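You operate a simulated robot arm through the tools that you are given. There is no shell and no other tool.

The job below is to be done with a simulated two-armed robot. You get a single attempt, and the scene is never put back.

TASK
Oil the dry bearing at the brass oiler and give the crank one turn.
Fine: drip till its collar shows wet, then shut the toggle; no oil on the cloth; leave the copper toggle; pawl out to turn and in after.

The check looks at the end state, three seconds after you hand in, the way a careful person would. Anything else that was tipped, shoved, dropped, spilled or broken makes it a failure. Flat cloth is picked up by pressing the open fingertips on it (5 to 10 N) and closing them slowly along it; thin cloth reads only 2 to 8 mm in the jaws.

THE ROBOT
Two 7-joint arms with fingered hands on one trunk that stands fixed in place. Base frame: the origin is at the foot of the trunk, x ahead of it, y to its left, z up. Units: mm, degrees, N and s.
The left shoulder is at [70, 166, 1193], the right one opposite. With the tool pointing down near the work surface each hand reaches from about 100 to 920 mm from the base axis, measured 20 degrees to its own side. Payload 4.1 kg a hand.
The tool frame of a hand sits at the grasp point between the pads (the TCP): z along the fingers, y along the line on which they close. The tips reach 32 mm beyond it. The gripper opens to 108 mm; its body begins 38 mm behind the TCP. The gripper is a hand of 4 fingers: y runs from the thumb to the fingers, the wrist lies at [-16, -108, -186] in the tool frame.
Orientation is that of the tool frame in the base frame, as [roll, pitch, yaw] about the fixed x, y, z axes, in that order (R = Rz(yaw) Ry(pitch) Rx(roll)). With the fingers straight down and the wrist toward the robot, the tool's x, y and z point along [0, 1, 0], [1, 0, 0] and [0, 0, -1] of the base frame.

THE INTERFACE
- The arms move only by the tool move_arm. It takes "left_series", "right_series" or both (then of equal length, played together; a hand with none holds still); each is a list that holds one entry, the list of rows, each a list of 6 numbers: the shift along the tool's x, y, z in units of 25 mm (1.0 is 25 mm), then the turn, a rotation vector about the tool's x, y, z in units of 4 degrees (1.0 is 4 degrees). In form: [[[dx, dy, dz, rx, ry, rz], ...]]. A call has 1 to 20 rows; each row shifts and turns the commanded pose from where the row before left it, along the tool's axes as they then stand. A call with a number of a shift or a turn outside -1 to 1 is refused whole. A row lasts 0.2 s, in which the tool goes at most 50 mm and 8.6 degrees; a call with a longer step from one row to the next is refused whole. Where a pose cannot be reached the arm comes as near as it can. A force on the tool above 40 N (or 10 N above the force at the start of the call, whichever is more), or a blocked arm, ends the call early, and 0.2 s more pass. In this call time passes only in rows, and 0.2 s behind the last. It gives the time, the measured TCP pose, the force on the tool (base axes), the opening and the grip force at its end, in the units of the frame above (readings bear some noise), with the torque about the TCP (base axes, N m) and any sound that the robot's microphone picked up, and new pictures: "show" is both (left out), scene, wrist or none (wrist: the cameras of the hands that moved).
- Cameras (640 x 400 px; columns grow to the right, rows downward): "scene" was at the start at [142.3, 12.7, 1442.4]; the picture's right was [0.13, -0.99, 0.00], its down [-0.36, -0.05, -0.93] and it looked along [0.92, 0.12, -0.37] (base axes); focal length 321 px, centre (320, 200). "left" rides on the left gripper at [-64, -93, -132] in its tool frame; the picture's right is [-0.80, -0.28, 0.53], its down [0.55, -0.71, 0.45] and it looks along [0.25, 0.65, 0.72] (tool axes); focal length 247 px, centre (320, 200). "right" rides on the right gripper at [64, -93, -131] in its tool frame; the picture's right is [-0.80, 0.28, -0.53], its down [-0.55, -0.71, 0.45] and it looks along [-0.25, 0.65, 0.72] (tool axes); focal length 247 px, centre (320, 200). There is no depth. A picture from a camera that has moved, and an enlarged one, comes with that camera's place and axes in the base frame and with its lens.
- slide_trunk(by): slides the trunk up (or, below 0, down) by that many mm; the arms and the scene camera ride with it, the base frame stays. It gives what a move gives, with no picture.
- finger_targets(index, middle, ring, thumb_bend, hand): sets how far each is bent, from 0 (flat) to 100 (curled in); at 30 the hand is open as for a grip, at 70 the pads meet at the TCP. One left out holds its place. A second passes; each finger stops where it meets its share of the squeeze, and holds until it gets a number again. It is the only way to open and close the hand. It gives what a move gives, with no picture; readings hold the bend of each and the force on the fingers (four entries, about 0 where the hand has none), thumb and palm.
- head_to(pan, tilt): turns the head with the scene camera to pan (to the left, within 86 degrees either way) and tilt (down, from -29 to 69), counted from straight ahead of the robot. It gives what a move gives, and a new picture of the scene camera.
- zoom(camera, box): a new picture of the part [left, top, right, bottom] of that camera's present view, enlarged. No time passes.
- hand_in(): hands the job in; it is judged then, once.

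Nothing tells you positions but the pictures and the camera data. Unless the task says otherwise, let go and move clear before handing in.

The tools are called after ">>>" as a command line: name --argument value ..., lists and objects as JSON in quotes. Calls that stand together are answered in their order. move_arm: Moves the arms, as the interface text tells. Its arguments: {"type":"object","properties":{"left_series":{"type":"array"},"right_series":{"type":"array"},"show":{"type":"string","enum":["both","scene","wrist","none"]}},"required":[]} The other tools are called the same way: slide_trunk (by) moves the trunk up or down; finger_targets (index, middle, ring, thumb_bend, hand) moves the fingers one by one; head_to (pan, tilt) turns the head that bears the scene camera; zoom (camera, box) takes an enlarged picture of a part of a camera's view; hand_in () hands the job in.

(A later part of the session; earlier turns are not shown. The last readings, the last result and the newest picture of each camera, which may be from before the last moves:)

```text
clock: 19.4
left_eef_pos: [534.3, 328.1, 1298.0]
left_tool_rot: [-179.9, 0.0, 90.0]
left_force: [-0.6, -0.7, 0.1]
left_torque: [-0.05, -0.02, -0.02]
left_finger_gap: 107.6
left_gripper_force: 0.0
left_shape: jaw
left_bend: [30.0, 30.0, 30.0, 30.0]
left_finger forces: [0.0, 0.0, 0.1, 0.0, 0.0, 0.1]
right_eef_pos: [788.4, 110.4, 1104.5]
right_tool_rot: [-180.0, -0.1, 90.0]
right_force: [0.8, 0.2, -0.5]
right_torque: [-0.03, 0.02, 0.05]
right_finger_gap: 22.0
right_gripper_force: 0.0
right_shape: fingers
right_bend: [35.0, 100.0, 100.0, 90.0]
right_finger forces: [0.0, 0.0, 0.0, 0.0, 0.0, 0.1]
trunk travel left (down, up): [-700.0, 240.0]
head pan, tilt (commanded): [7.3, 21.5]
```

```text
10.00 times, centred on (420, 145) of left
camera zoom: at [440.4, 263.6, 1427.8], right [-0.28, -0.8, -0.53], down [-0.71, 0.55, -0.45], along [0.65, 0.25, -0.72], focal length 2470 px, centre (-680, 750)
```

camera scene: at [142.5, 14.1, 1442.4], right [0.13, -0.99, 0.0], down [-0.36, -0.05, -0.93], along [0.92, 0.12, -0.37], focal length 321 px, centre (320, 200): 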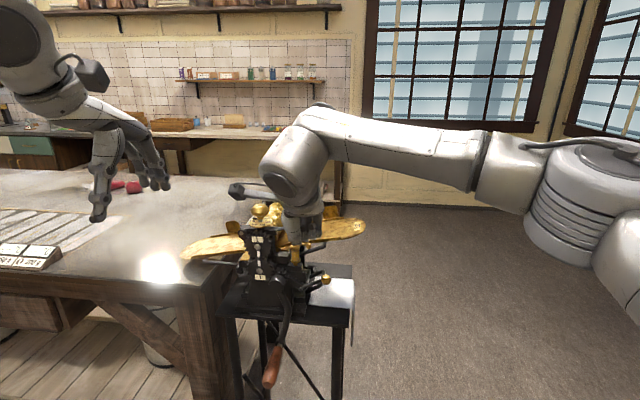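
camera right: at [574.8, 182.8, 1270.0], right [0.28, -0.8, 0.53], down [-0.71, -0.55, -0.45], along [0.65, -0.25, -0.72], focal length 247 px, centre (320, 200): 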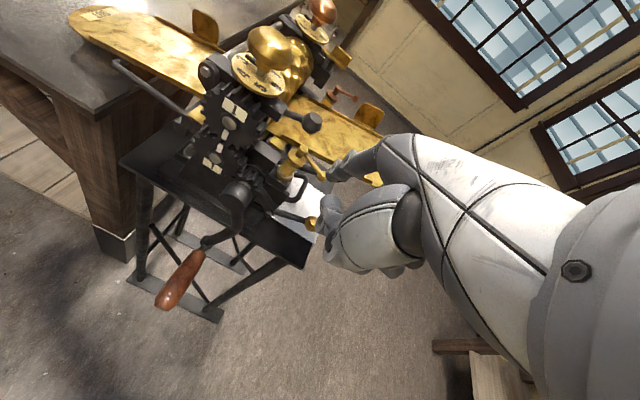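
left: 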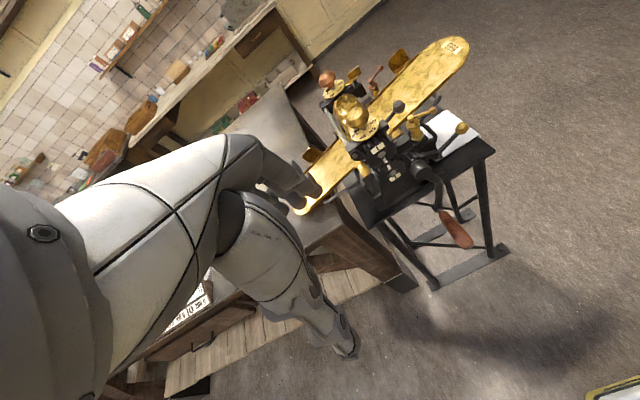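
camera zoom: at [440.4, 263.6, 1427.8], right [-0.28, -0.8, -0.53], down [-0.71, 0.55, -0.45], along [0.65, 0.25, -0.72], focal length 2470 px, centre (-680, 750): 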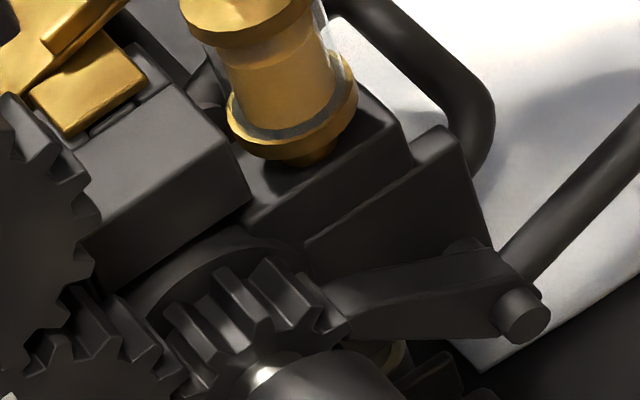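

>>> zoom --camera "scene" --box '[285, 195, 335, 235]'

>>> zoom --camera "right" --box '[230, 80, 370, 180]'

>>> zoom --camera "left" --box '[350, 40, 410, 110]'

```text
10.00 times, centred on (310, 215) of scene
camera zoom: at [142.3, 12.9, 1442.4], right [0.13, -0.99, 0.0], down [-0.36, -0.05, -0.93], along [0.92, 0.12, -0.37], focal length 3213 px, centre (420, 50)
```

zoom: 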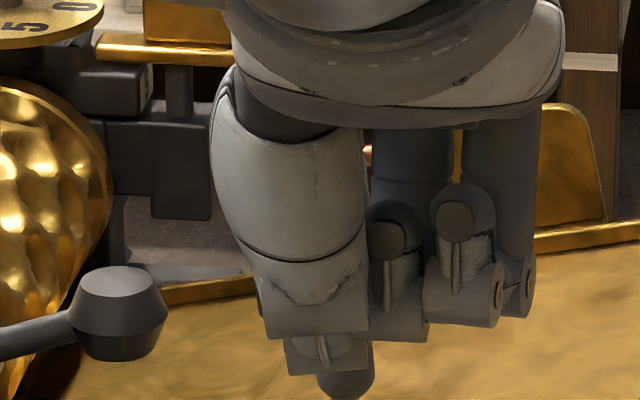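

```text
4.00 times, centred on (300, 130) of right
camera zoom: at [695.2, 173.9, 1236.1], right [0.28, -0.8, 0.53], down [-0.71, -0.55, -0.45], along [0.65, -0.25, -0.72], focal length 988 px, centre (400, 480)
```

zoom: 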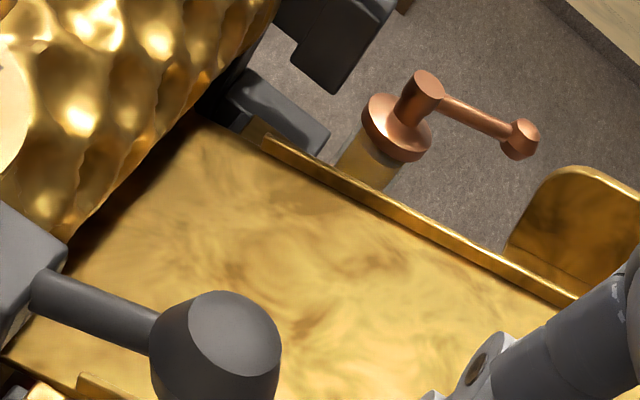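

```text
5.71 times, centred on (380, 75) of left
camera zoom: at [440.4, 263.6, 1427.8], right [-0.28, -0.8, -0.53], down [-0.71, 0.55, -0.45], along [0.65, 0.25, -0.72], focal length 1411 px, centre (-23, 914)
```

zoom: 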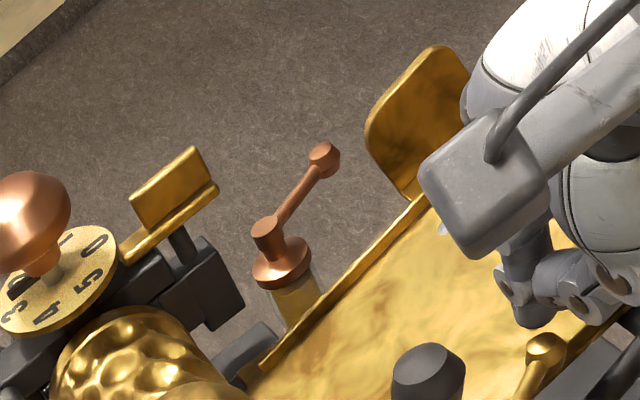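

>>> move_arm --right_series '[[[0, 0, 0, 0, 0, 0], [0, 0, 0, 0, 0, 0], [0, 0, 0, 0, 0, 0], [0, 0, 0, 0, 0, 0]]]' --show "none"

>>> zoom --camera "scene" --box '[272, 244, 312, 280]'

>>> zoom --camera "left" --box '[395, 125, 445, 165]'

```text
clock: 20.4
left_eef_pos: [533.5, 328.6, 1298.0]
left_tool_rot: [180.0, 0.0, 90.0]
left_force: [0.1, 0.2, -0.8]
left_torque: [0.02, -0.01, 0.03]
left_finger_gap: 107.7
left_gripper_force: 0.1
left_shape: jaw
left_bend: [30.0, 30.0, 30.0, 30.0]
left_finger forces: [0.1, 0.1, 0.0, 0.0, 0.0, 0.1]
right_eef_pos: [787.6, 109.5, 1105.7]
right_tool_rot: [-180.0, -0.2, 90.1]
right_force: [0.2, 0.4, 0.3]
right_torque: [-0.01, 0.01, 0.01]
right_finger_gap: 22.0
right_gripper_force: 0.2
right_shape: fingers
right_bend: [35.0, 100.0, 100.0, 90.0]
right_finger forces: [0.0, 0.0, 0.0, 0.1, 0.0, 0.1]
trunk travel left (down, up): [-700.0, 240.0]
head pan, tilt (commanded): [7.3, 21.5]
```

```text
11.11 times, centred on (292, 262) of scene
camera zoom: at [142.4, 12.8, 1442.4], right [0.13, -0.99, 0.0], down [-0.36, -0.05, -0.93], along [0.92, 0.12, -0.37], focal length 3570 px, centre (631, -489)
```

zoom: 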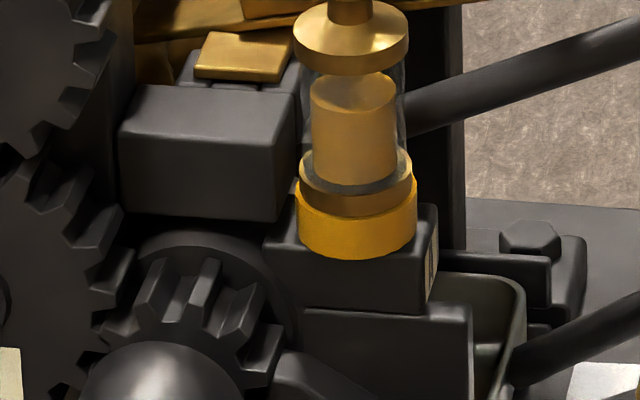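

```text
10.00 times, centred on (420, 145) of left
camera zoom: at [440.4, 263.5, 1427.8], right [-0.28, -0.8, -0.53], down [-0.71, 0.55, -0.45], along [0.65, 0.25, -0.72], focal length 2470 px, centre (-680, 750)
```

zoom: 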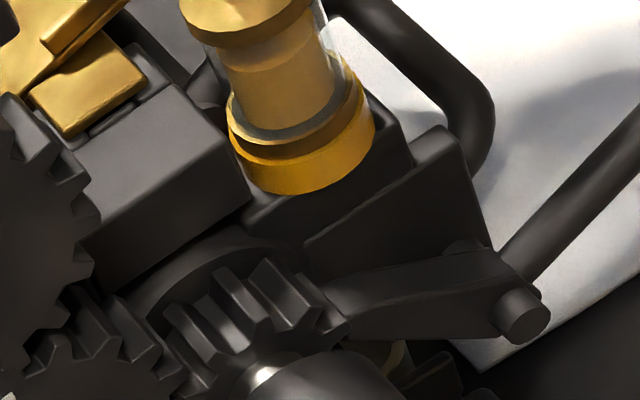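

An amber wet ring has just appeared around the oiler's neck: the collar shows wet. Shutting the toggle now by pulling the ball back toward the robot.

>>> move_arm --right_series '[[[0, -0.8, 0, 0, 0, 0], [0, -0.8, 0, 0, 0, 0], [0.08, -0.35, 0, 0, 0, 0]]]' --show "none"

>>> zoom --camera "right" --box '[250, 100, 370, 220]'

>>> zoom --camera "left" --box '[380, 70, 470, 150]'

>>> zoom --camera "scene" --box '[272, 238, 324, 278]'

```text
clock: 21.2
left_eef_pos: [534.4, 328.5, 1298.2]
left_tool_rot: [180.0, 0.0, 90.0]
left_force: [-0.3, -0.4, -0.7]
left_torque: [-0.02, 0.02, 0.0]
left_finger_gap: 107.6
left_gripper_force: 0.0
left_shape: jaw
left_bend: [30.0, 30.0, 30.0, 30.0]
left_finger forces: [0.0, 0.0, 0.0, 0.0, 0.0, 0.1]
right_eef_pos: [737.8, 111.5, 1103.6]
right_tool_rot: [179.8, 0.1, 89.9]
right_force: [1.0, -3.1, 5.9]
right_torque: [-0.04, -0.34, -0.17]
right_finger_gap: 23.0
right_gripper_force: 2.8
right_shape: fingers
right_bend: [33.0, 100.0, 100.0, 90.0]
right_finger forces: [5.7, 0.1, 0.0, 0.1, 0.0, 0.0]
trunk travel left (down, up): [-700.0, 240.0]
head pan, tilt (commanded): [7.3, 21.5]
```

```text
3.33 times, centred on (310, 160) of right
camera zoom: at [646.1, 175.4, 1235.4], right [0.28, -0.8, 0.53], down [-0.71, -0.55, -0.45], along [0.65, -0.25, -0.72], focal length 823 px, centre (353, 333)
```

zoom: 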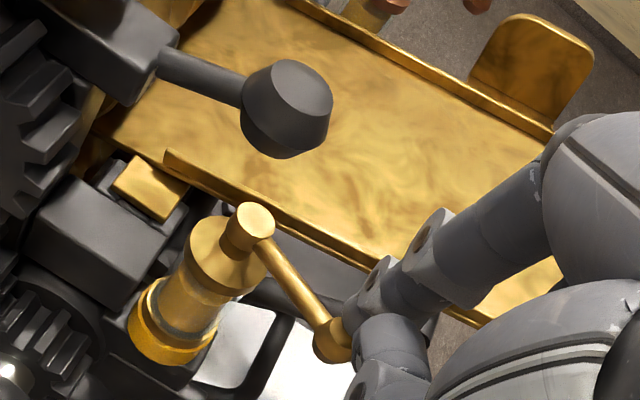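

```text
5.00 times, centred on (425, 110) of left
camera zoom: at [440.1, 263.2, 1428.0], right [-0.28, -0.8, -0.53], down [-0.71, 0.55, -0.45], along [0.65, 0.25, -0.72], focal length 1235 px, centre (-205, 650)
```

zoom: 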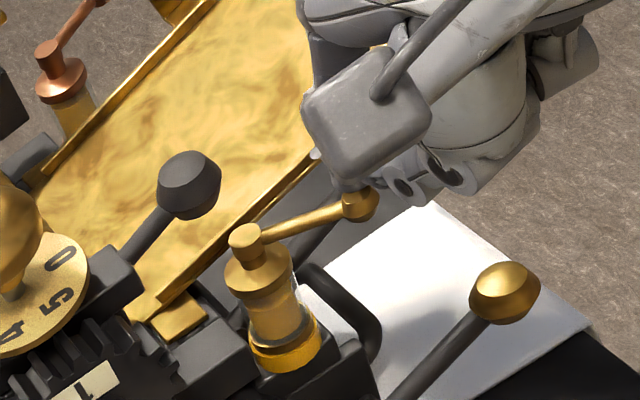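

```text
10.00 times, centred on (298, 258) of scene
camera zoom: at [142.0, 12.6, 1442.5], right [0.13, -0.99, 0.0], down [-0.36, -0.05, -0.93], along [0.92, 0.12, -0.37], focal length 3213 px, centre (540, -380)
```

zoom: 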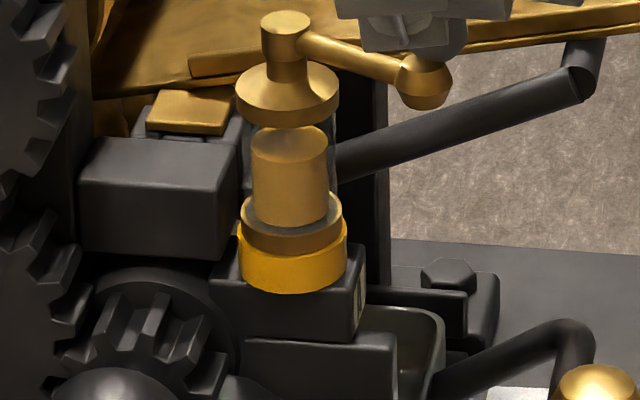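

The toggle is back in its original direction against its stop. I'll lift the finger straight up off it and confirm it stays shut and the level stops dropping.

>>> move_arm --right_series '[[[0, 0, -0.8, 0, 0, 0], [0, 0, -0.8, 0, 0, 0], [0, -0.4, -0.4, 0, 0, 0]]]' --show "none"

>>> zoom --camera "right" --box '[230, 90, 370, 220]'

>>> zoom --camera "left" --box '[380, 70, 470, 150]'

>>> zoom --camera "scene" --box '[265, 230, 345, 280]'

```text
clock: 22.0
left_eef_pos: [534.4, 328.6, 1297.9]
left_tool_rot: [180.0, 0.0, 90.0]
left_force: [-0.4, 0.2, 0.0]
left_torque: [0.03, 0.02, -0.03]
left_finger_gap: 107.7
left_gripper_force: 0.0
left_shape: jaw
left_bend: [30.0, 30.0, 30.0, 30.0]
left_finger forces: [0.1, 0.0, 0.1, 0.1, 0.1, 0.0]
right_eef_pos: [727.0, 114.7, 1155.6]
right_tool_rot: [180.0, 0.0, 90.0]
right_force: [-0.1, 0.5, -0.4]
right_torque: [0.02, -0.01, -0.01]
right_finger_gap: 22.0
right_gripper_force: 0.0
right_shape: fingers
right_bend: [35.0, 100.0, 100.0, 90.0]
right_finger forces: [0.0, 0.1, 0.0, 0.0, 0.1, 0.0]
trunk travel left (down, up): [-700.0, 240.0]
head pan, tilt (commanded): [7.3, 21.5]
```

```text
3.08 times, centred on (300, 155) of right
camera zoom: at [634.6, 176.7, 1286.2], right [0.28, -0.8, 0.53], down [-0.71, -0.55, -0.45], along [0.65, -0.25, -0.72], focal length 760 px, centre (382, 338)
```

zoom: 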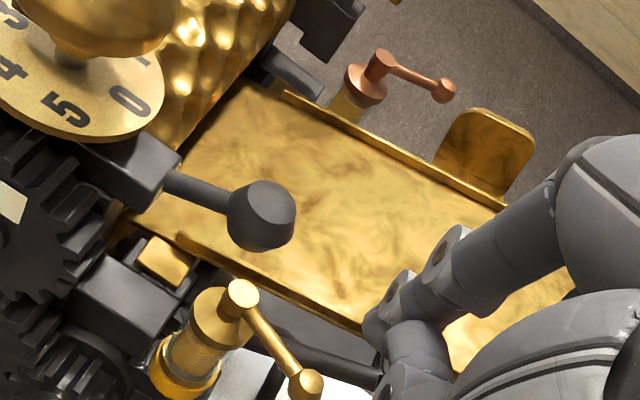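

```text
5.00 times, centred on (425, 110) of left
camera zoom: at [440.0, 263.2, 1428.0], right [-0.28, -0.8, -0.53], down [-0.71, 0.55, -0.45], along [0.65, 0.25, -0.72], focal length 1235 px, centre (-205, 650)
```

zoom: 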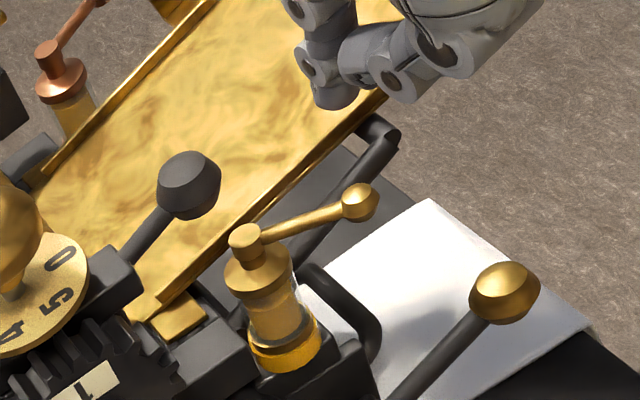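

```text
8.00 times, centred on (305, 255) of scene
camera zoom: at [141.9, 12.5, 1442.4], right [0.13, -0.99, 0.0], down [-0.36, -0.05, -0.93], along [0.92, 0.12, -0.37], focal length 2570 px, centre (440, -240)
```

zoom: 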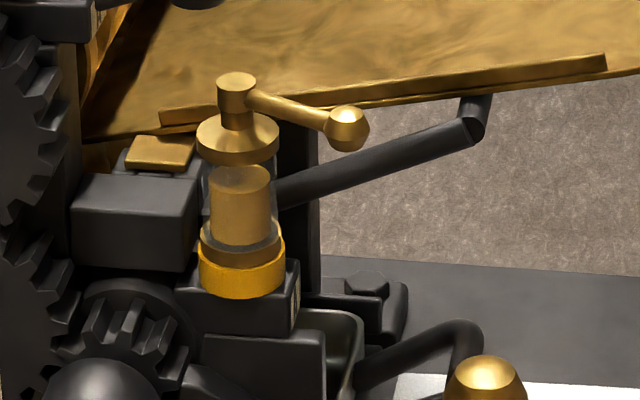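

The toggle sits exactly as at the start (shut) and the collar is wet. Next the pawl: I'll look closely at its tip and ball.

>>> zoom --camera "scene" --box '[268, 258, 338, 303]'

>>> zoom --camera "left" --box '[400, 125, 480, 185]'

>>> zoom --camera "right" --box '[230, 180, 350, 300]'

```text
8.89 times, centred on (303, 280) of scene
camera zoom: at [141.9, 12.5, 1442.4], right [0.13, -0.99, 0.0], down [-0.36, -0.05, -0.93], along [0.92, 0.12, -0.37], focal length 2856 px, centre (471, -516)
```

zoom: 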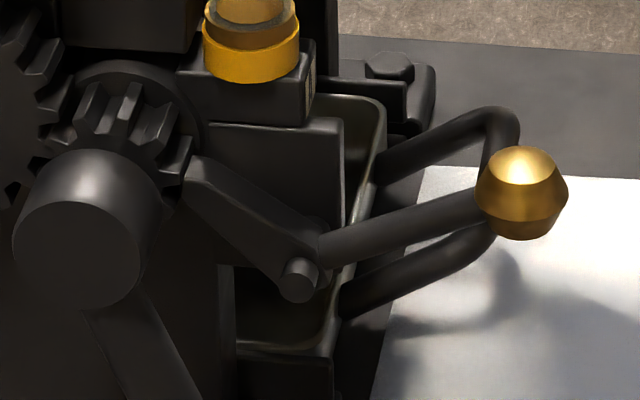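

```text
6.67 times, centred on (440, 155) of left
camera zoom: at [440.0, 263.2, 1428.0], right [-0.28, -0.8, -0.53], down [-0.71, 0.55, -0.45], along [0.65, 0.25, -0.72], focal length 1646 px, centre (-480, 500)
```

zoom: 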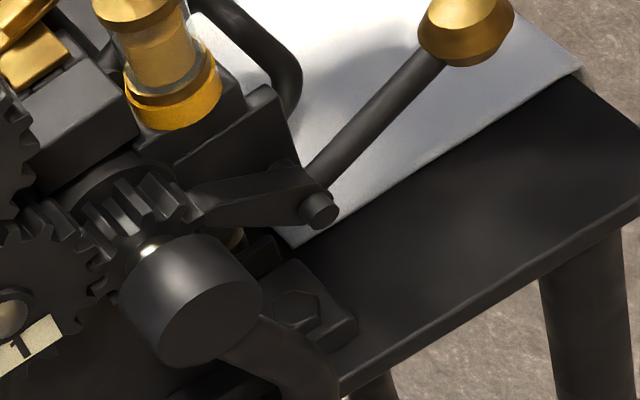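

```text
3.33 times, centred on (290, 240) of right
camera zoom: at [634.6, 176.7, 1286.2], right [0.28, -0.8, 0.53], down [-0.71, -0.55, -0.45], along [0.65, -0.25, -0.72], focal length 823 px, centre (420, 67)
```

zoom: 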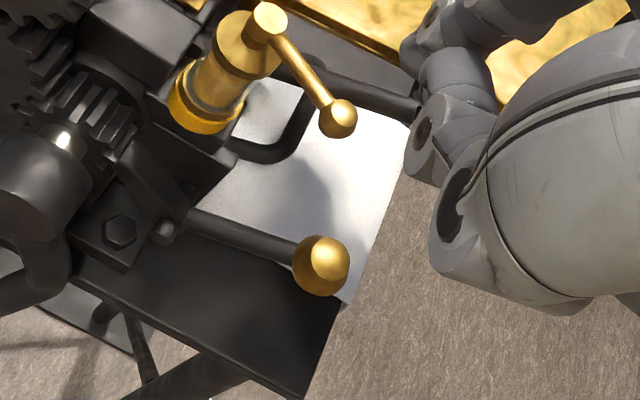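

The pawl arm runs from its pivot bolt (about [771, 141, 959]) to the pinion, its brass ball at about [782, 82, 985], well above cloth and clear of the tray handle. I'll move the index finger sideways first, then down to hover just over the pawl ball.

>>> move_arm --right_series '[[[-0.84, -0.16, 0, 0, 0, 0], [-0.84, -0.16, 0, 0, 0, 0], [0, 0, 0.8, 0, 0, 0], [0, 0, 0.8, 0, 0, 0], [0, 0, 0.8, 0, 0, 0], [0, 0, 0.8, 0, 0, 0]]]' --show "both"

>>> zoom --camera "right" --box '[230, 120, 370, 240]'

>>> zoom --camera "left" --box '[400, 85, 510, 165]'

>>> zoom --camera "scene" --box '[268, 240, 348, 300]'

```text
clock: 23.4
left_eef_pos: [535.5, 329.1, 1297.3]
left_tool_rot: [-179.9, 0.0, 89.9]
left_force: [0.0, 0.2, -0.5]
left_torque: [0.03, 0.04, 0.0]
left_finger_gap: 107.4
left_gripper_force: 0.0
left_shape: jaw
left_bend: [30.0, 30.0, 30.0, 30.0]
left_finger forces: [0.1, 0.1, 0.1, 0.1, 0.1, 0.0]
right_eef_pos: [719.7, 70.4, 1074.1]
right_tool_rot: [-180.0, -0.1, 90.0]
right_force: [0.1, -0.3, 0.6]
right_torque: [0.0, 0.05, 0.04]
right_finger_gap: 21.7
right_gripper_force: 0.1
right_shape: fingers
right_bend: [35.0, 100.0, 100.0, 90.0]
right_finger forces: [0.0, 0.1, 0.0, 0.1, 0.0, 0.0]
trunk travel left (down, up): [-700.0, 240.0]
head pan, tilt (commanded): [7.3, 21.5]
camera scene: at [143.1, 13.2, 1442.3], right [0.13, -0.99, 0.0], down [-0.36, -0.05, -0.93], along [0.92, 0.12, -0.37], focal length 321 px, centre (320, 200)
camera right: at [627.5, 132.9, 1205.2], right [0.28, -0.8, 0.53], down [-0.71, -0.55, -0.45], along [0.65, -0.25, -0.72], focal length 247 px, centre (320, 200)
```

scene: 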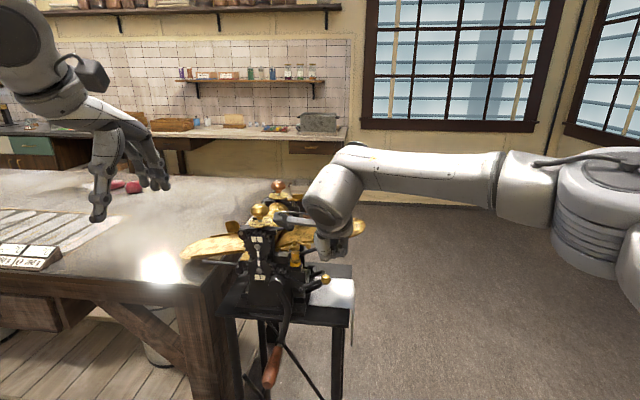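
right: 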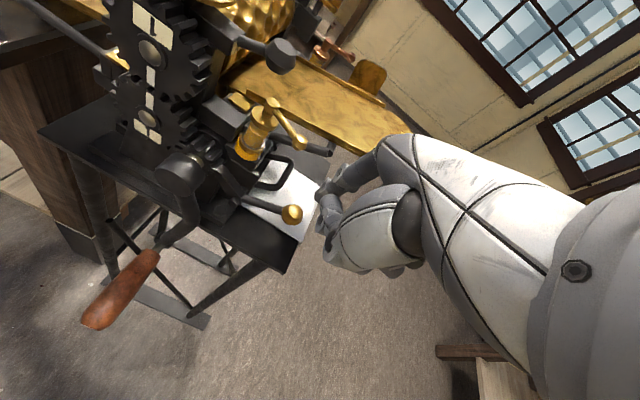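

```text
3.33 times, centred on (300, 180) of right
camera zoom: at [627.5, 132.9, 1205.2], right [0.28, -0.8, 0.53], down [-0.71, -0.55, -0.45], along [0.65, -0.25, -0.72], focal length 823 px, centre (387, 267)
```

zoom: 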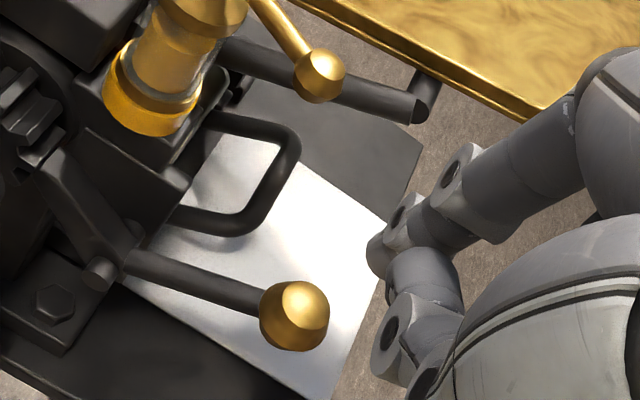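

```text
5.00 times, centred on (455, 125) of left
camera zoom: at [441.2, 263.9, 1427.4], right [-0.28, -0.8, -0.53], down [-0.71, 0.55, -0.45], along [0.65, 0.25, -0.72], focal length 1235 px, centre (-355, 575)
```

zoom: 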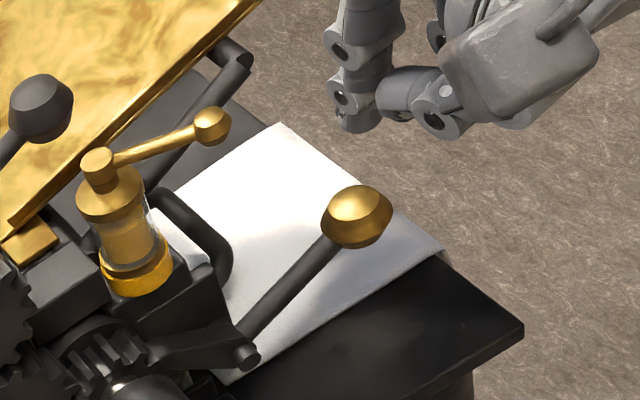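

```text
6.67 times, centred on (308, 270) of scene
camera zoom: at [143.1, 13.2, 1442.3], right [0.13, -0.99, 0.0], down [-0.36, -0.05, -0.93], along [0.92, 0.12, -0.37], focal length 2142 px, centre (400, -267)
```

zoom: 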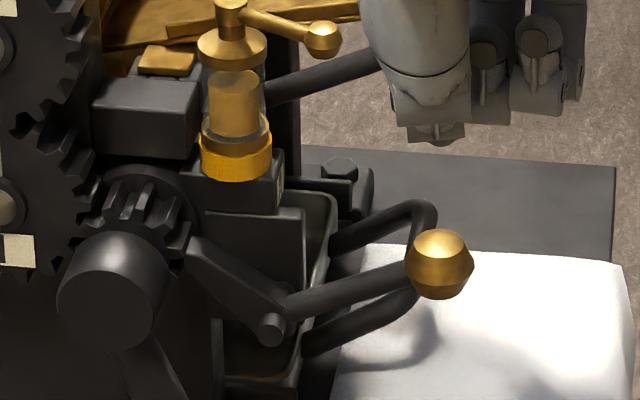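

The fingertip hovers at about [783, 82, 1033], directly over the pawl ball (top near z 998). I'll lower and press gently to feel which way the pawl swings.

>>> move_arm --right_series '[[[0, 0, 0.8, 0, 0, 0], [0, 0, 0.4, 0, 0, 0], [0, 0, 0.2, 0, 0, 0], [0, 0, 0.2, 0, 0, 0]]]' --show "none"

>>> zoom --camera "scene" --box '[268, 250, 348, 310]'

>>> zoom --camera "right" --box '[230, 120, 370, 240]'

```text
clock: 24.4
left_eef_pos: [535.5, 327.9, 1297.6]
left_tool_rot: [179.9, 0.0, 90.0]
left_force: [0.1, -1.0, 0.0]
left_torque: [-0.01, 0.03, 0.03]
left_finger_gap: 107.8
left_gripper_force: 0.1
left_shape: jaw
left_bend: [30.0, 30.0, 30.0, 30.0]
left_finger forces: [0.0, 0.0, 0.0, 0.0, 0.0, 0.1]
right_eef_pos: [719.4, 71.4, 1031.7]
right_tool_rot: [-180.0, 0.1, 90.0]
right_force: [0.1, -0.1, -0.7]
right_torque: [-0.01, 0.03, 0.04]
right_finger_gap: 21.8
right_gripper_force: 0.1
right_shape: fingers
right_bend: [35.0, 100.0, 100.0, 90.0]
right_finger forces: [0.0, 0.0, 0.0, 0.0, 0.0, 0.0]
trunk travel left (down, up): [-700.0, 240.0]
head pan, tilt (commanded): [7.3, 21.5]
```

```text
6.67 times, centred on (308, 280) of scene
camera zoom: at [142.8, 12.8, 1442.3], right [0.13, -0.99, 0.0], down [-0.36, -0.05, -0.93], along [0.92, 0.12, -0.37], focal length 2142 px, centre (400, -333)
```

zoom: 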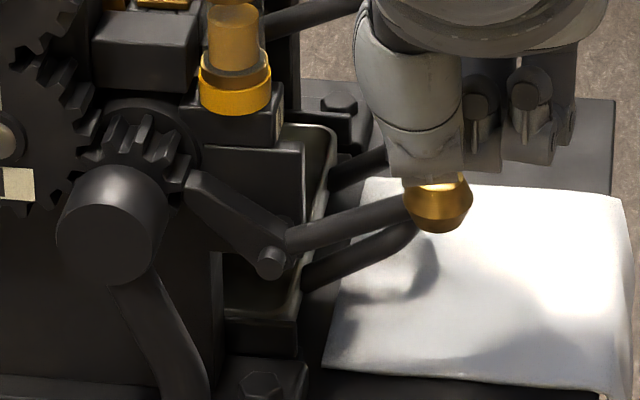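

```text
3.33 times, centred on (300, 180) of right
camera zoom: at [627.9, 134.4, 1163.2], right [0.28, -0.8, 0.53], down [-0.71, -0.55, -0.45], along [0.65, -0.25, -0.72], focal length 823 px, centre (387, 267)
```

zoom: 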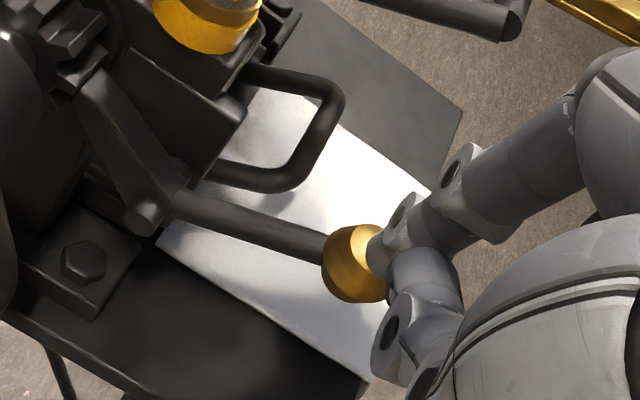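

>>> move_arm --right_series '[[[0, 0, 0.2, 0, 0, 0], [0, 0, 0.2, 0, 0, 0]]]' --show "none"

>>> zoom --camera "scene" --box '[268, 250, 348, 310]'

```text
clock: 25.0
left_eef_pos: [535.3, 327.5, 1298.1]
left_tool_rot: [-179.9, 0.1, 90.1]
left_force: [0.4, 0.0, -0.1]
left_torque: [0.01, 0.01, 0.01]
left_finger_gap: 107.6
left_gripper_force: 0.0
left_shape: jaw
left_bend: [30.0, 30.0, 30.0, 30.0]
left_finger forces: [0.0, 0.0, 0.0, 0.0, 0.0, 0.1]
right_eef_pos: [720.5, 69.9, 1023.6]
right_tool_rot: [-180.0, 0.0, 89.9]
right_force: [-0.7, 0.2, 0.7]
right_torque: [-0.02, -0.06, -0.04]
right_finger_gap: 21.8
right_gripper_force: 0.6
right_shape: fingers
right_bend: [35.0, 100.0, 100.0, 90.0]
right_finger forces: [0.8, 0.0, 0.0, 0.1, 0.1, 0.0]
trunk travel left (down, up): [-700.0, 240.0]
head pan, tilt (commanded): [7.3, 21.5]
```

```text
6.67 times, centred on (308, 280) of scene
camera zoom: at [142.1, 12.7, 1442.4], right [0.13, -0.99, 0.0], down [-0.36, -0.05, -0.93], along [0.92, 0.12, -0.37], focal length 2142 px, centre (400, -333)
```

zoom: 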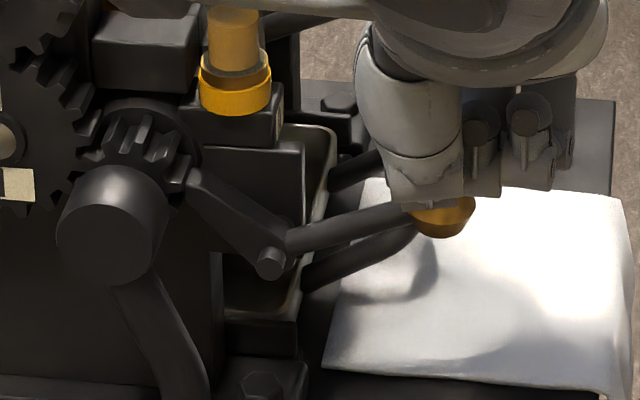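

>>> move_arm --right_series '[[[0, 0, 0.2, 0, 0, 0], [0, 0, 0.2, 0, 0, 0]]]' --show "none"

>>> zoom --camera "scene" --box '[268, 250, 348, 310]'

>>> zoom --camera "left" --box '[400, 125, 480, 185]'

```text
clock: 25.6
left_eef_pos: [535.3, 328.8, 1297.2]
left_tool_rot: [179.9, 0.0, 90.0]
left_force: [0.2, 0.3, 0.0]
left_torque: [-0.05, -0.03, 0.01]
left_finger_gap: 107.7
left_gripper_force: 0.1
left_shape: jaw
left_bend: [30.0, 30.0, 30.0, 30.0]
left_finger forces: [0.0, 0.1, 0.0, 0.1, 0.0, 0.1]
right_eef_pos: [720.2, 69.7, 1012.9]
right_tool_rot: [-180.0, 0.0, 90.0]
right_force: [-0.3, -0.7, 0.7]
right_torque: [0.02, -0.05, 0.01]
right_finger_gap: 21.4
right_gripper_force: 0.6
right_shape: fingers
right_bend: [35.0, 100.0, 100.0, 90.0]
right_finger forces: [1.0, 0.0, 0.0, 0.0, 0.1, 0.0]
trunk travel left (down, up): [-700.0, 240.0]
head pan, tilt (commanded): [7.3, 21.5]
```

```text
6.67 times, centred on (308, 280) of scene
camera zoom: at [142.3, 12.7, 1442.4], right [0.13, -0.99, 0.0], down [-0.36, -0.05, -0.93], along [0.92, 0.12, -0.37], focal length 2142 px, centre (400, -333)
```

zoom: 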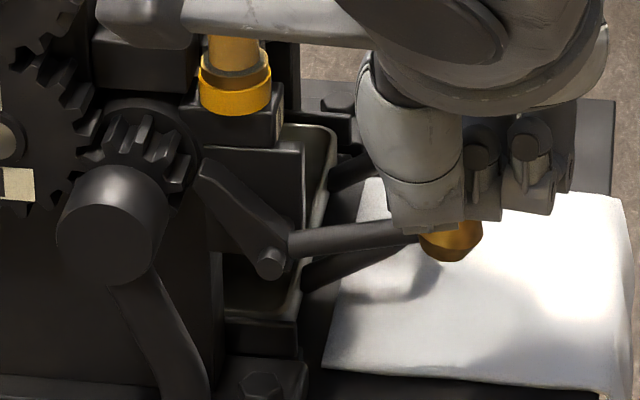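

```text
6.67 times, centred on (440, 155) of left
camera zoom: at [440.3, 263.4, 1427.8], right [-0.28, -0.8, -0.53], down [-0.71, 0.55, -0.45], along [0.65, 0.25, -0.72], focal length 1646 px, centre (-480, 500)
```

zoom: 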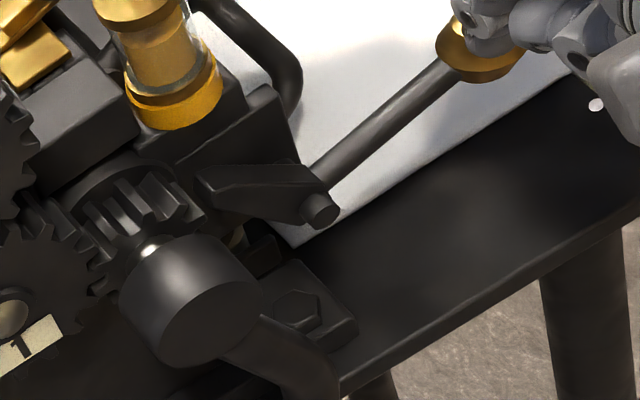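

The pawl turns freely with the ball going down, and its tip is lifting out of the pinion. Continuing down until it is fully out.

>>> move_arm --right_series '[[[0, 0, 0.2, 0, 0, 0], [0, 0, 0.2, 0, 0, 0], [0, 0, 0.2, 0, 0, 0]]]' --show "none"

>>> zoom --camera "scene" --box '[268, 250, 348, 310]'

>>> zoom --camera "left" --box '[400, 125, 480, 185]'

```text
clock: 26.4
left_eef_pos: [534.5, 328.0, 1297.4]
left_tool_rot: [-180.0, 0.0, 90.0]
left_force: [0.7, 0.2, -0.4]
left_torque: [0.01, 0.03, 0.02]
left_finger_gap: 108.0
left_gripper_force: 0.0
left_shape: jaw
left_bend: [30.0, 30.0, 30.0, 30.0]
left_finger forces: [0.1, 0.1, 0.0, 0.1, 0.0, 0.1]
right_eef_pos: [720.5, 71.2, 999.1]
right_tool_rot: [180.0, 0.1, 90.0]
right_force: [-0.7, -0.3, 1.3]
right_torque: [-0.01, -0.02, -0.03]
right_finger_gap: 21.5
right_gripper_force: 0.8
right_shape: fingers
right_bend: [35.0, 100.0, 100.0, 90.0]
right_finger forces: [1.1, 0.0, 0.1, 0.0, 0.0, 0.1]
trunk travel left (down, up): [-700.0, 240.0]
head pan, tilt (commanded): [7.3, 21.5]
```

```text
6.67 times, centred on (308, 280) of scene
camera zoom: at [142.2, 12.8, 1442.4], right [0.13, -0.99, 0.0], down [-0.36, -0.05, -0.93], along [0.92, 0.12, -0.37], focal length 2142 px, centre (400, -333)
```

zoom: 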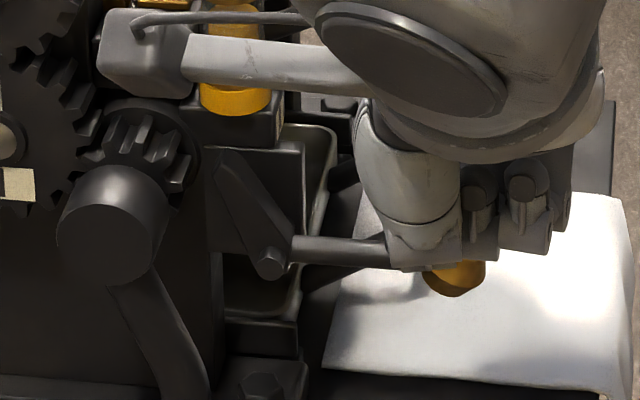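

```text
6.67 times, centred on (440, 155) of left
camera zoom: at [440.2, 263.5, 1427.8], right [-0.28, -0.8, -0.53], down [-0.71, 0.55, -0.45], along [0.65, 0.25, -0.72], focal length 1646 px, centre (-480, 500)
```

zoom: 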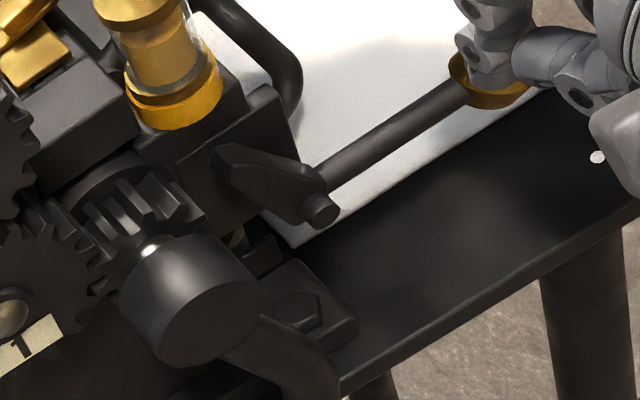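

>>> move_arm --right_series '[[[0, 0, 0.2, 0, 0, 0], [0, 0, 0.2, 0, 0, 0]]]' --show "none"

>>> zoom --camera "left" --box '[400, 125, 480, 185]'

```text
clock: 27.0
left_eef_pos: [533.8, 327.4, 1298.7]
left_tool_rot: [179.9, -0.1, 90.0]
left_force: [0.9, 0.2, 0.1]
left_torque: [0.02, -0.01, 0.0]
left_finger_gap: 107.4
left_gripper_force: 0.0
left_shape: jaw
left_bend: [30.0, 30.0, 30.0, 30.0]
left_finger forces: [0.1, 0.1, 0.0, 0.0, 0.1, 0.1]
right_eef_pos: [719.9, 70.7, 989.9]
right_tool_rot: [-180.0, 0.1, 90.0]
right_force: [0.0, 0.0, -0.5]
right_torque: [0.04, 0.01, -0.04]
right_finger_gap: 21.8
right_gripper_force: 0.4
right_shape: fingers
right_bend: [35.0, 100.0, 100.0, 90.0]
right_finger forces: [0.5, 0.0, 0.0, 0.0, 0.0, 0.0]
trunk travel left (down, up): [-700.0, 240.0]
head pan, tilt (commanded): [7.3, 21.5]
```

```text
6.67 times, centred on (440, 155) of left
camera zoom: at [440.5, 263.4, 1427.8], right [-0.28, -0.8, -0.53], down [-0.71, 0.55, -0.45], along [0.65, 0.25, -0.72], focal length 1646 px, centre (-480, 500)
```

zoom: 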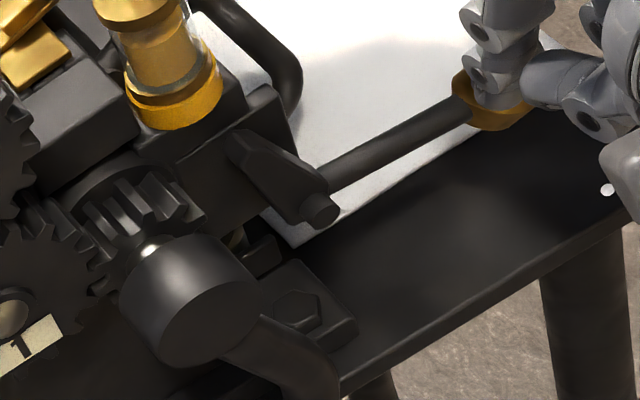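

The pawl is now well clear of the pinion. I'll lift the finger off to see whether it stays out on its own.

>>> move_arm --right_series '[[[0, 0, -0.6, 0, 0, 0], [0, 0, -0.8, 0, 0, 0], [0, 0, -0.8, 0, 0, 0]]]' --show "none"

>>> zoom --camera "left" --box '[400, 125, 480, 185]'

>>> zoom --camera "scene" --box '[268, 250, 348, 310]'

```text
clock: 27.8
left_eef_pos: [533.5, 329.6, 1297.5]
left_tool_rot: [180.0, 0.0, 90.1]
left_force: [0.1, 0.9, -0.4]
left_torque: [0.0, -0.02, 0.01]
left_finger_gap: 107.5
left_gripper_force: 0.0
left_shape: jaw
left_bend: [30.0, 30.0, 30.0, 30.0]
left_finger forces: [0.0, 0.0, 0.0, 0.1, 0.1, 0.1]
right_eef_pos: [719.1, 70.0, 1043.9]
right_tool_rot: [-179.9, 0.0, 90.0]
right_force: [-0.1, 0.9, 0.0]
right_torque: [-0.03, 0.02, -0.01]
right_finger_gap: 21.8
right_gripper_force: 0.0
right_shape: fingers
right_bend: [35.0, 100.0, 100.0, 90.0]
right_finger forces: [0.0, 0.0, 0.0, 0.0, 0.0, 0.1]
trunk travel left (down, up): [-700.0, 240.0]
head pan, tilt (commanded): [7.3, 21.5]
```

```text
6.67 times, centred on (440, 155) of left
camera zoom: at [439.9, 263.4, 1427.9], right [-0.28, -0.8, -0.53], down [-0.71, 0.55, -0.45], along [0.65, 0.25, -0.72], focal length 1646 px, centre (-480, 500)
```

zoom: 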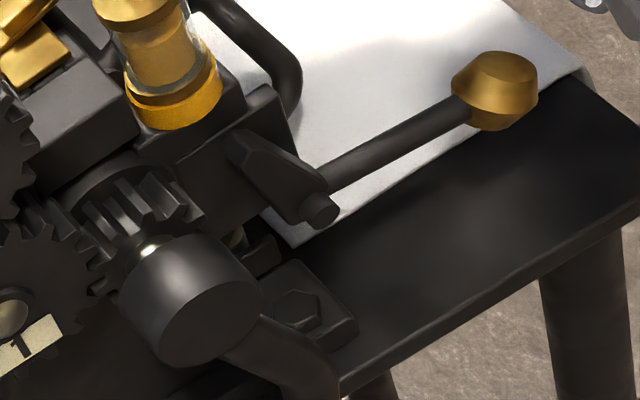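

```text
6.67 times, centred on (308, 280) of scene
camera zoom: at [141.9, 12.7, 1442.4], right [0.13, -0.99, 0.0], down [-0.36, -0.05, -0.93], along [0.92, 0.12, -0.37], focal length 2142 px, centre (400, -333)
```

zoom: 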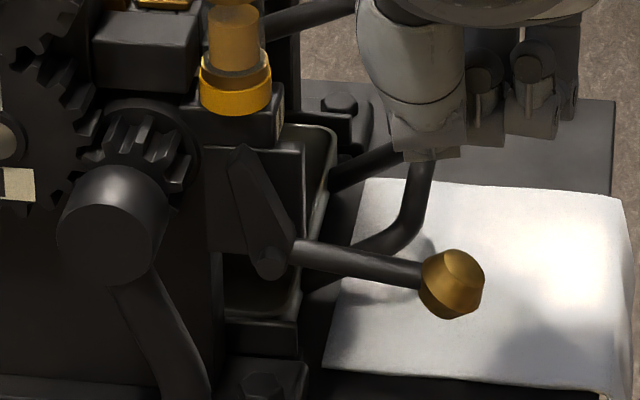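

The pawl stays out by itself, tip well clear of the pinion. Now I'll withdraw the right hand up and to the right, and at the same time tilt the left hand so its fingers point forward for taking the crank handle end-on.

>>> move_arm --right_series '[[[0, -0.4, -0.8, 0, 0, 0], [0, -0.4, -0.8, 0, 0, 0], [0, -0.4, -0.8, 0, 0, 0], [0, -0.4, -0.8, 0, 0, 0], [-1, 0, -0.4, 0, 0, 0], [-1, 0, -0.4, 0, 0, 0], [-1, 0, -0.4, 0, 0, 0], [-1, 0, -0.4, 0, 0, 0], [-1, 0, -0.4, 0, 0, 0], [-1, 0, -0.4, 0, 0, 0], [-1, 0, -0.4, 0, 0, 0], [-1, 0, -0.4, 0, 0, 0], [-1, 0, -0.4, 0, 0, 0], [-1, 0, -0.4, 0, 0, 0], [-1, 0, -0.4, 0, 0, 0], [-1, 0, -0.4, 0, 0, 0], [0, 0, 0, 0, 0, 0], [0, 0, 0, 0, 0, 0], [0, 0, 0, 0, 0, 0], [0, 0, 0, 0, 0, 0]]]' --left_series '[[[0, 0, 0, -1, 0, 0], [0, 0, 0, -1, 0, 0], [0, 0, 0, -1, 0, 0], [0, 0, 0, -1, 0, 0], [0, 0, 0, -1, 0, 0], [0, 0, 0, -1, 0, 0], [0, 0, 0, -1, 0, 0], [0, 0, 0, -1, 0, 0], [0, 0, 0, -1, 0, 0], [0, 0, 0, -1, 0, 0], [0, 0, 0, -1, 0, 0], [0, 0, 0, -1, 0, 0], [0, 0, 0, -1, 0, 0], [0, 0, 0, -1, 0, 0], [0, 0, 0, -1, 0, 0], [0, 0, 0, -1, 0, 0], [0, 0, 0, -1, 0, 0], [0, 0, 0, -1, 0, 0], [0, 0, 0, -1, 0, 0], [0, 0, 0, -1, 0, 0]]]' --show "both"

```text
clock: 32.0
left_eef_pos: [537.1, 330.5, 1296.6]
left_tool_rot: [100.0, 0.1, 90.2]
left_force: [-0.1, -0.2, -0.6]
left_torque: [-0.01, 0.01, -0.02]
left_finger_gap: 107.7
left_gripper_force: 0.2
left_shape: jaw
left_bend: [30.0, 30.0, 30.0, 30.0]
left_finger forces: [0.0, 0.1, 0.0, 0.0, 0.0, 0.0]
right_eef_pos: [681.7, -230.3, 1241.3]
right_tool_rot: [179.9, 0.1, 90.0]
right_force: [0.6, 0.3, 0.2]
right_torque: [0.03, -0.01, 0.0]
right_finger_gap: 21.7
right_gripper_force: 0.0
right_shape: fingers
right_bend: [35.0, 100.0, 100.0, 90.0]
right_finger forces: [0.0, 0.0, 0.0, 0.1, 0.1, 0.1]
trunk travel left (down, up): [-700.0, 240.0]
head pan, tilt (commanded): [7.3, 21.5]
camera scene: at [143.1, 13.2, 1442.4], right [0.13, -0.99, 0.0], down [-0.36, -0.05, -0.93], along [0.92, 0.12, -0.37], focal length 321 px, centre (320, 200)
camera right: at [588.7, -165.7, 1373.5], right [0.28, -0.8, 0.53], down [-0.71, -0.55, -0.45], along [0.65, -0.25, -0.72], focal length 247 px, centre (320, 200)
camera left: at [388.9, 264.7, 1227.4], right [0.48, -0.8, -0.37], down [0.32, 0.55, -0.77], along [0.82, 0.25, 0.51], focal length 247 px, centre (320, 200)
```

scene: 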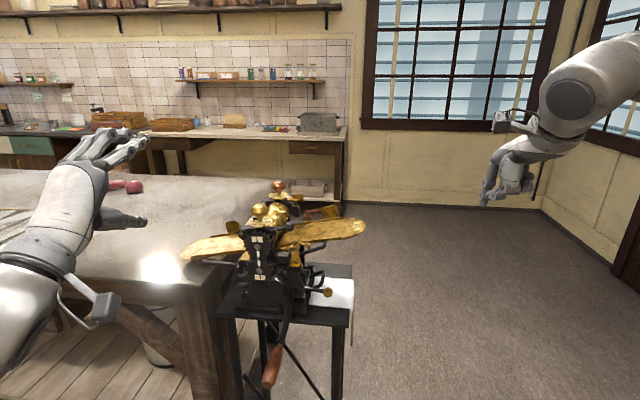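
right: 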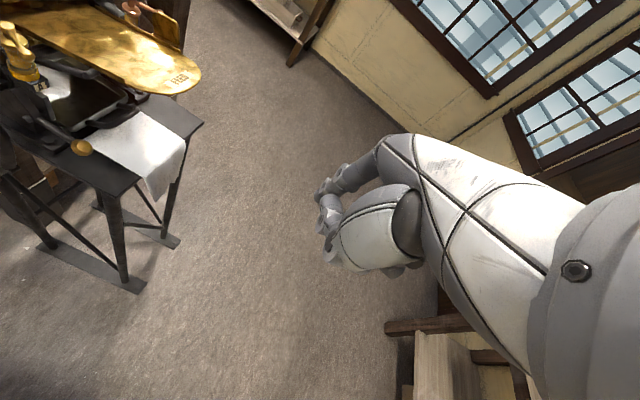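
left: 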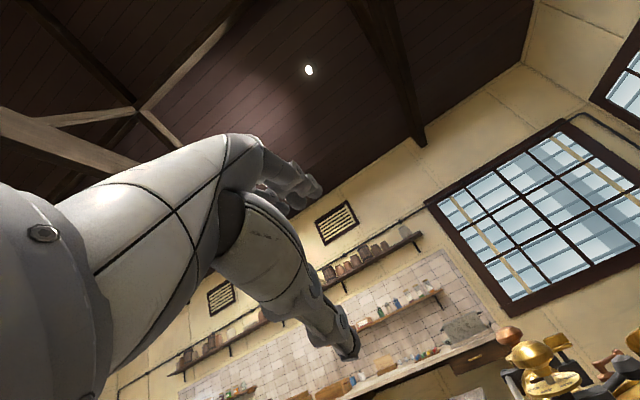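

Right hand is clear. The left hand has palm down, fingers forward. By my estimates the handle end is at about [638, 192, 804] with the crank axis at about y 192, z 990 (radius ~186). I'll finish the tilt and lower the left hand in front of the handle, staying well short of it.

>>> move_arm --left_series '[[[0, 0, 0, -1, 0, 0], [0, 0, 0, -1, 0, 0], [0, 0, 0, -0.5, 0, 0], [-0.276, -0.986, 0, 0, 0, 0], [-0.276, -0.986, 0, 0, 0, 0], [-0.276, -0.986, 0, 0, 0, 0], [-0.276, -0.986, 0, 0, 0, 0], [-0.276, -0.986, 0, 0, 0, 0], [-0.276, -0.986, 0, 0, 0, 0], [-0.276, -0.986, 0, 0, 0, 0], [-0.276, -0.986, 0, 0, 0, 0], [-0.276, -0.986, 0, 0, 0, 0], [-0.276, -0.986, 0, 0, 0, 0], [-0.276, -0.986, 0, 0, 0, 0], [-0.276, -0.986, 0, 0, 0, 0]]]' --show "both"

```text
clock: 35.2
left_eef_pos: [521.2, 312.1, 1014.1]
left_tool_rot: [90.1, 0.2, 89.7]
left_force: [0.0, 0.5, -0.2]
left_torque: [-0.02, -0.03, 0.02]
left_finger_gap: 107.4
left_gripper_force: 0.1
left_shape: jaw
left_bend: [30.0, 30.0, 30.0, 30.0]
left_finger forces: [0.1, 0.1, 0.0, 0.0, 0.1, 0.0]
left hand out of reach, approached as far as the arm can: row 10, 11, 12, 13, 14, 15
right_eef_pos: [680.2, -230.0, 1243.3]
right_tool_rot: [-180.0, 0.0, 90.0]
right_force: [-0.1, -0.6, -0.8]
right_torque: [0.0, -0.01, 0.01]
right_finger_gap: 21.8
right_gripper_force: 0.0
right_shape: fingers
right_bend: [35.0, 100.0, 100.0, 90.0]
right_finger forces: [0.0, 0.0, 0.1, 0.0, 0.1, 0.0]
trunk travel left (down, up): [-700.0, 240.0]
head pan, tilt (commanded): [7.3, 21.5]
camera scene: at [142.2, 13.0, 1442.4], right [0.13, -0.99, 0.0], down [-0.36, -0.05, -0.93], along [0.92, 0.12, -0.37], focal length 321 px, centre (320, 200)
camera left: at [388.6, 248.0, 921.7], right [0.53, -0.8, -0.28], down [0.45, 0.54, -0.71], along [0.72, 0.25, 0.65], focal length 247 px, centre (320, 200)
```

scene: 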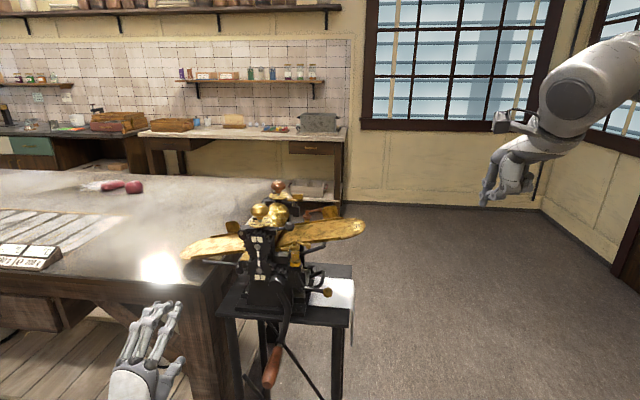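
left: 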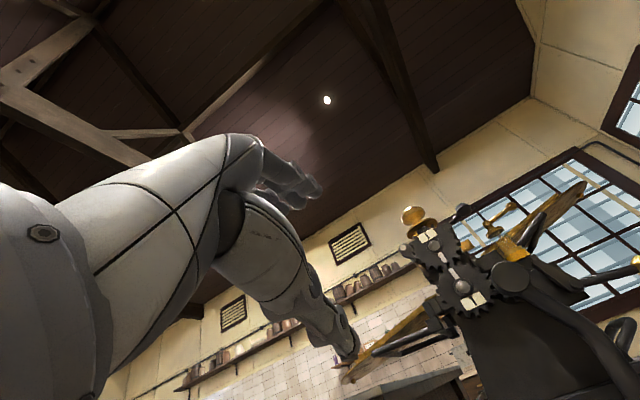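

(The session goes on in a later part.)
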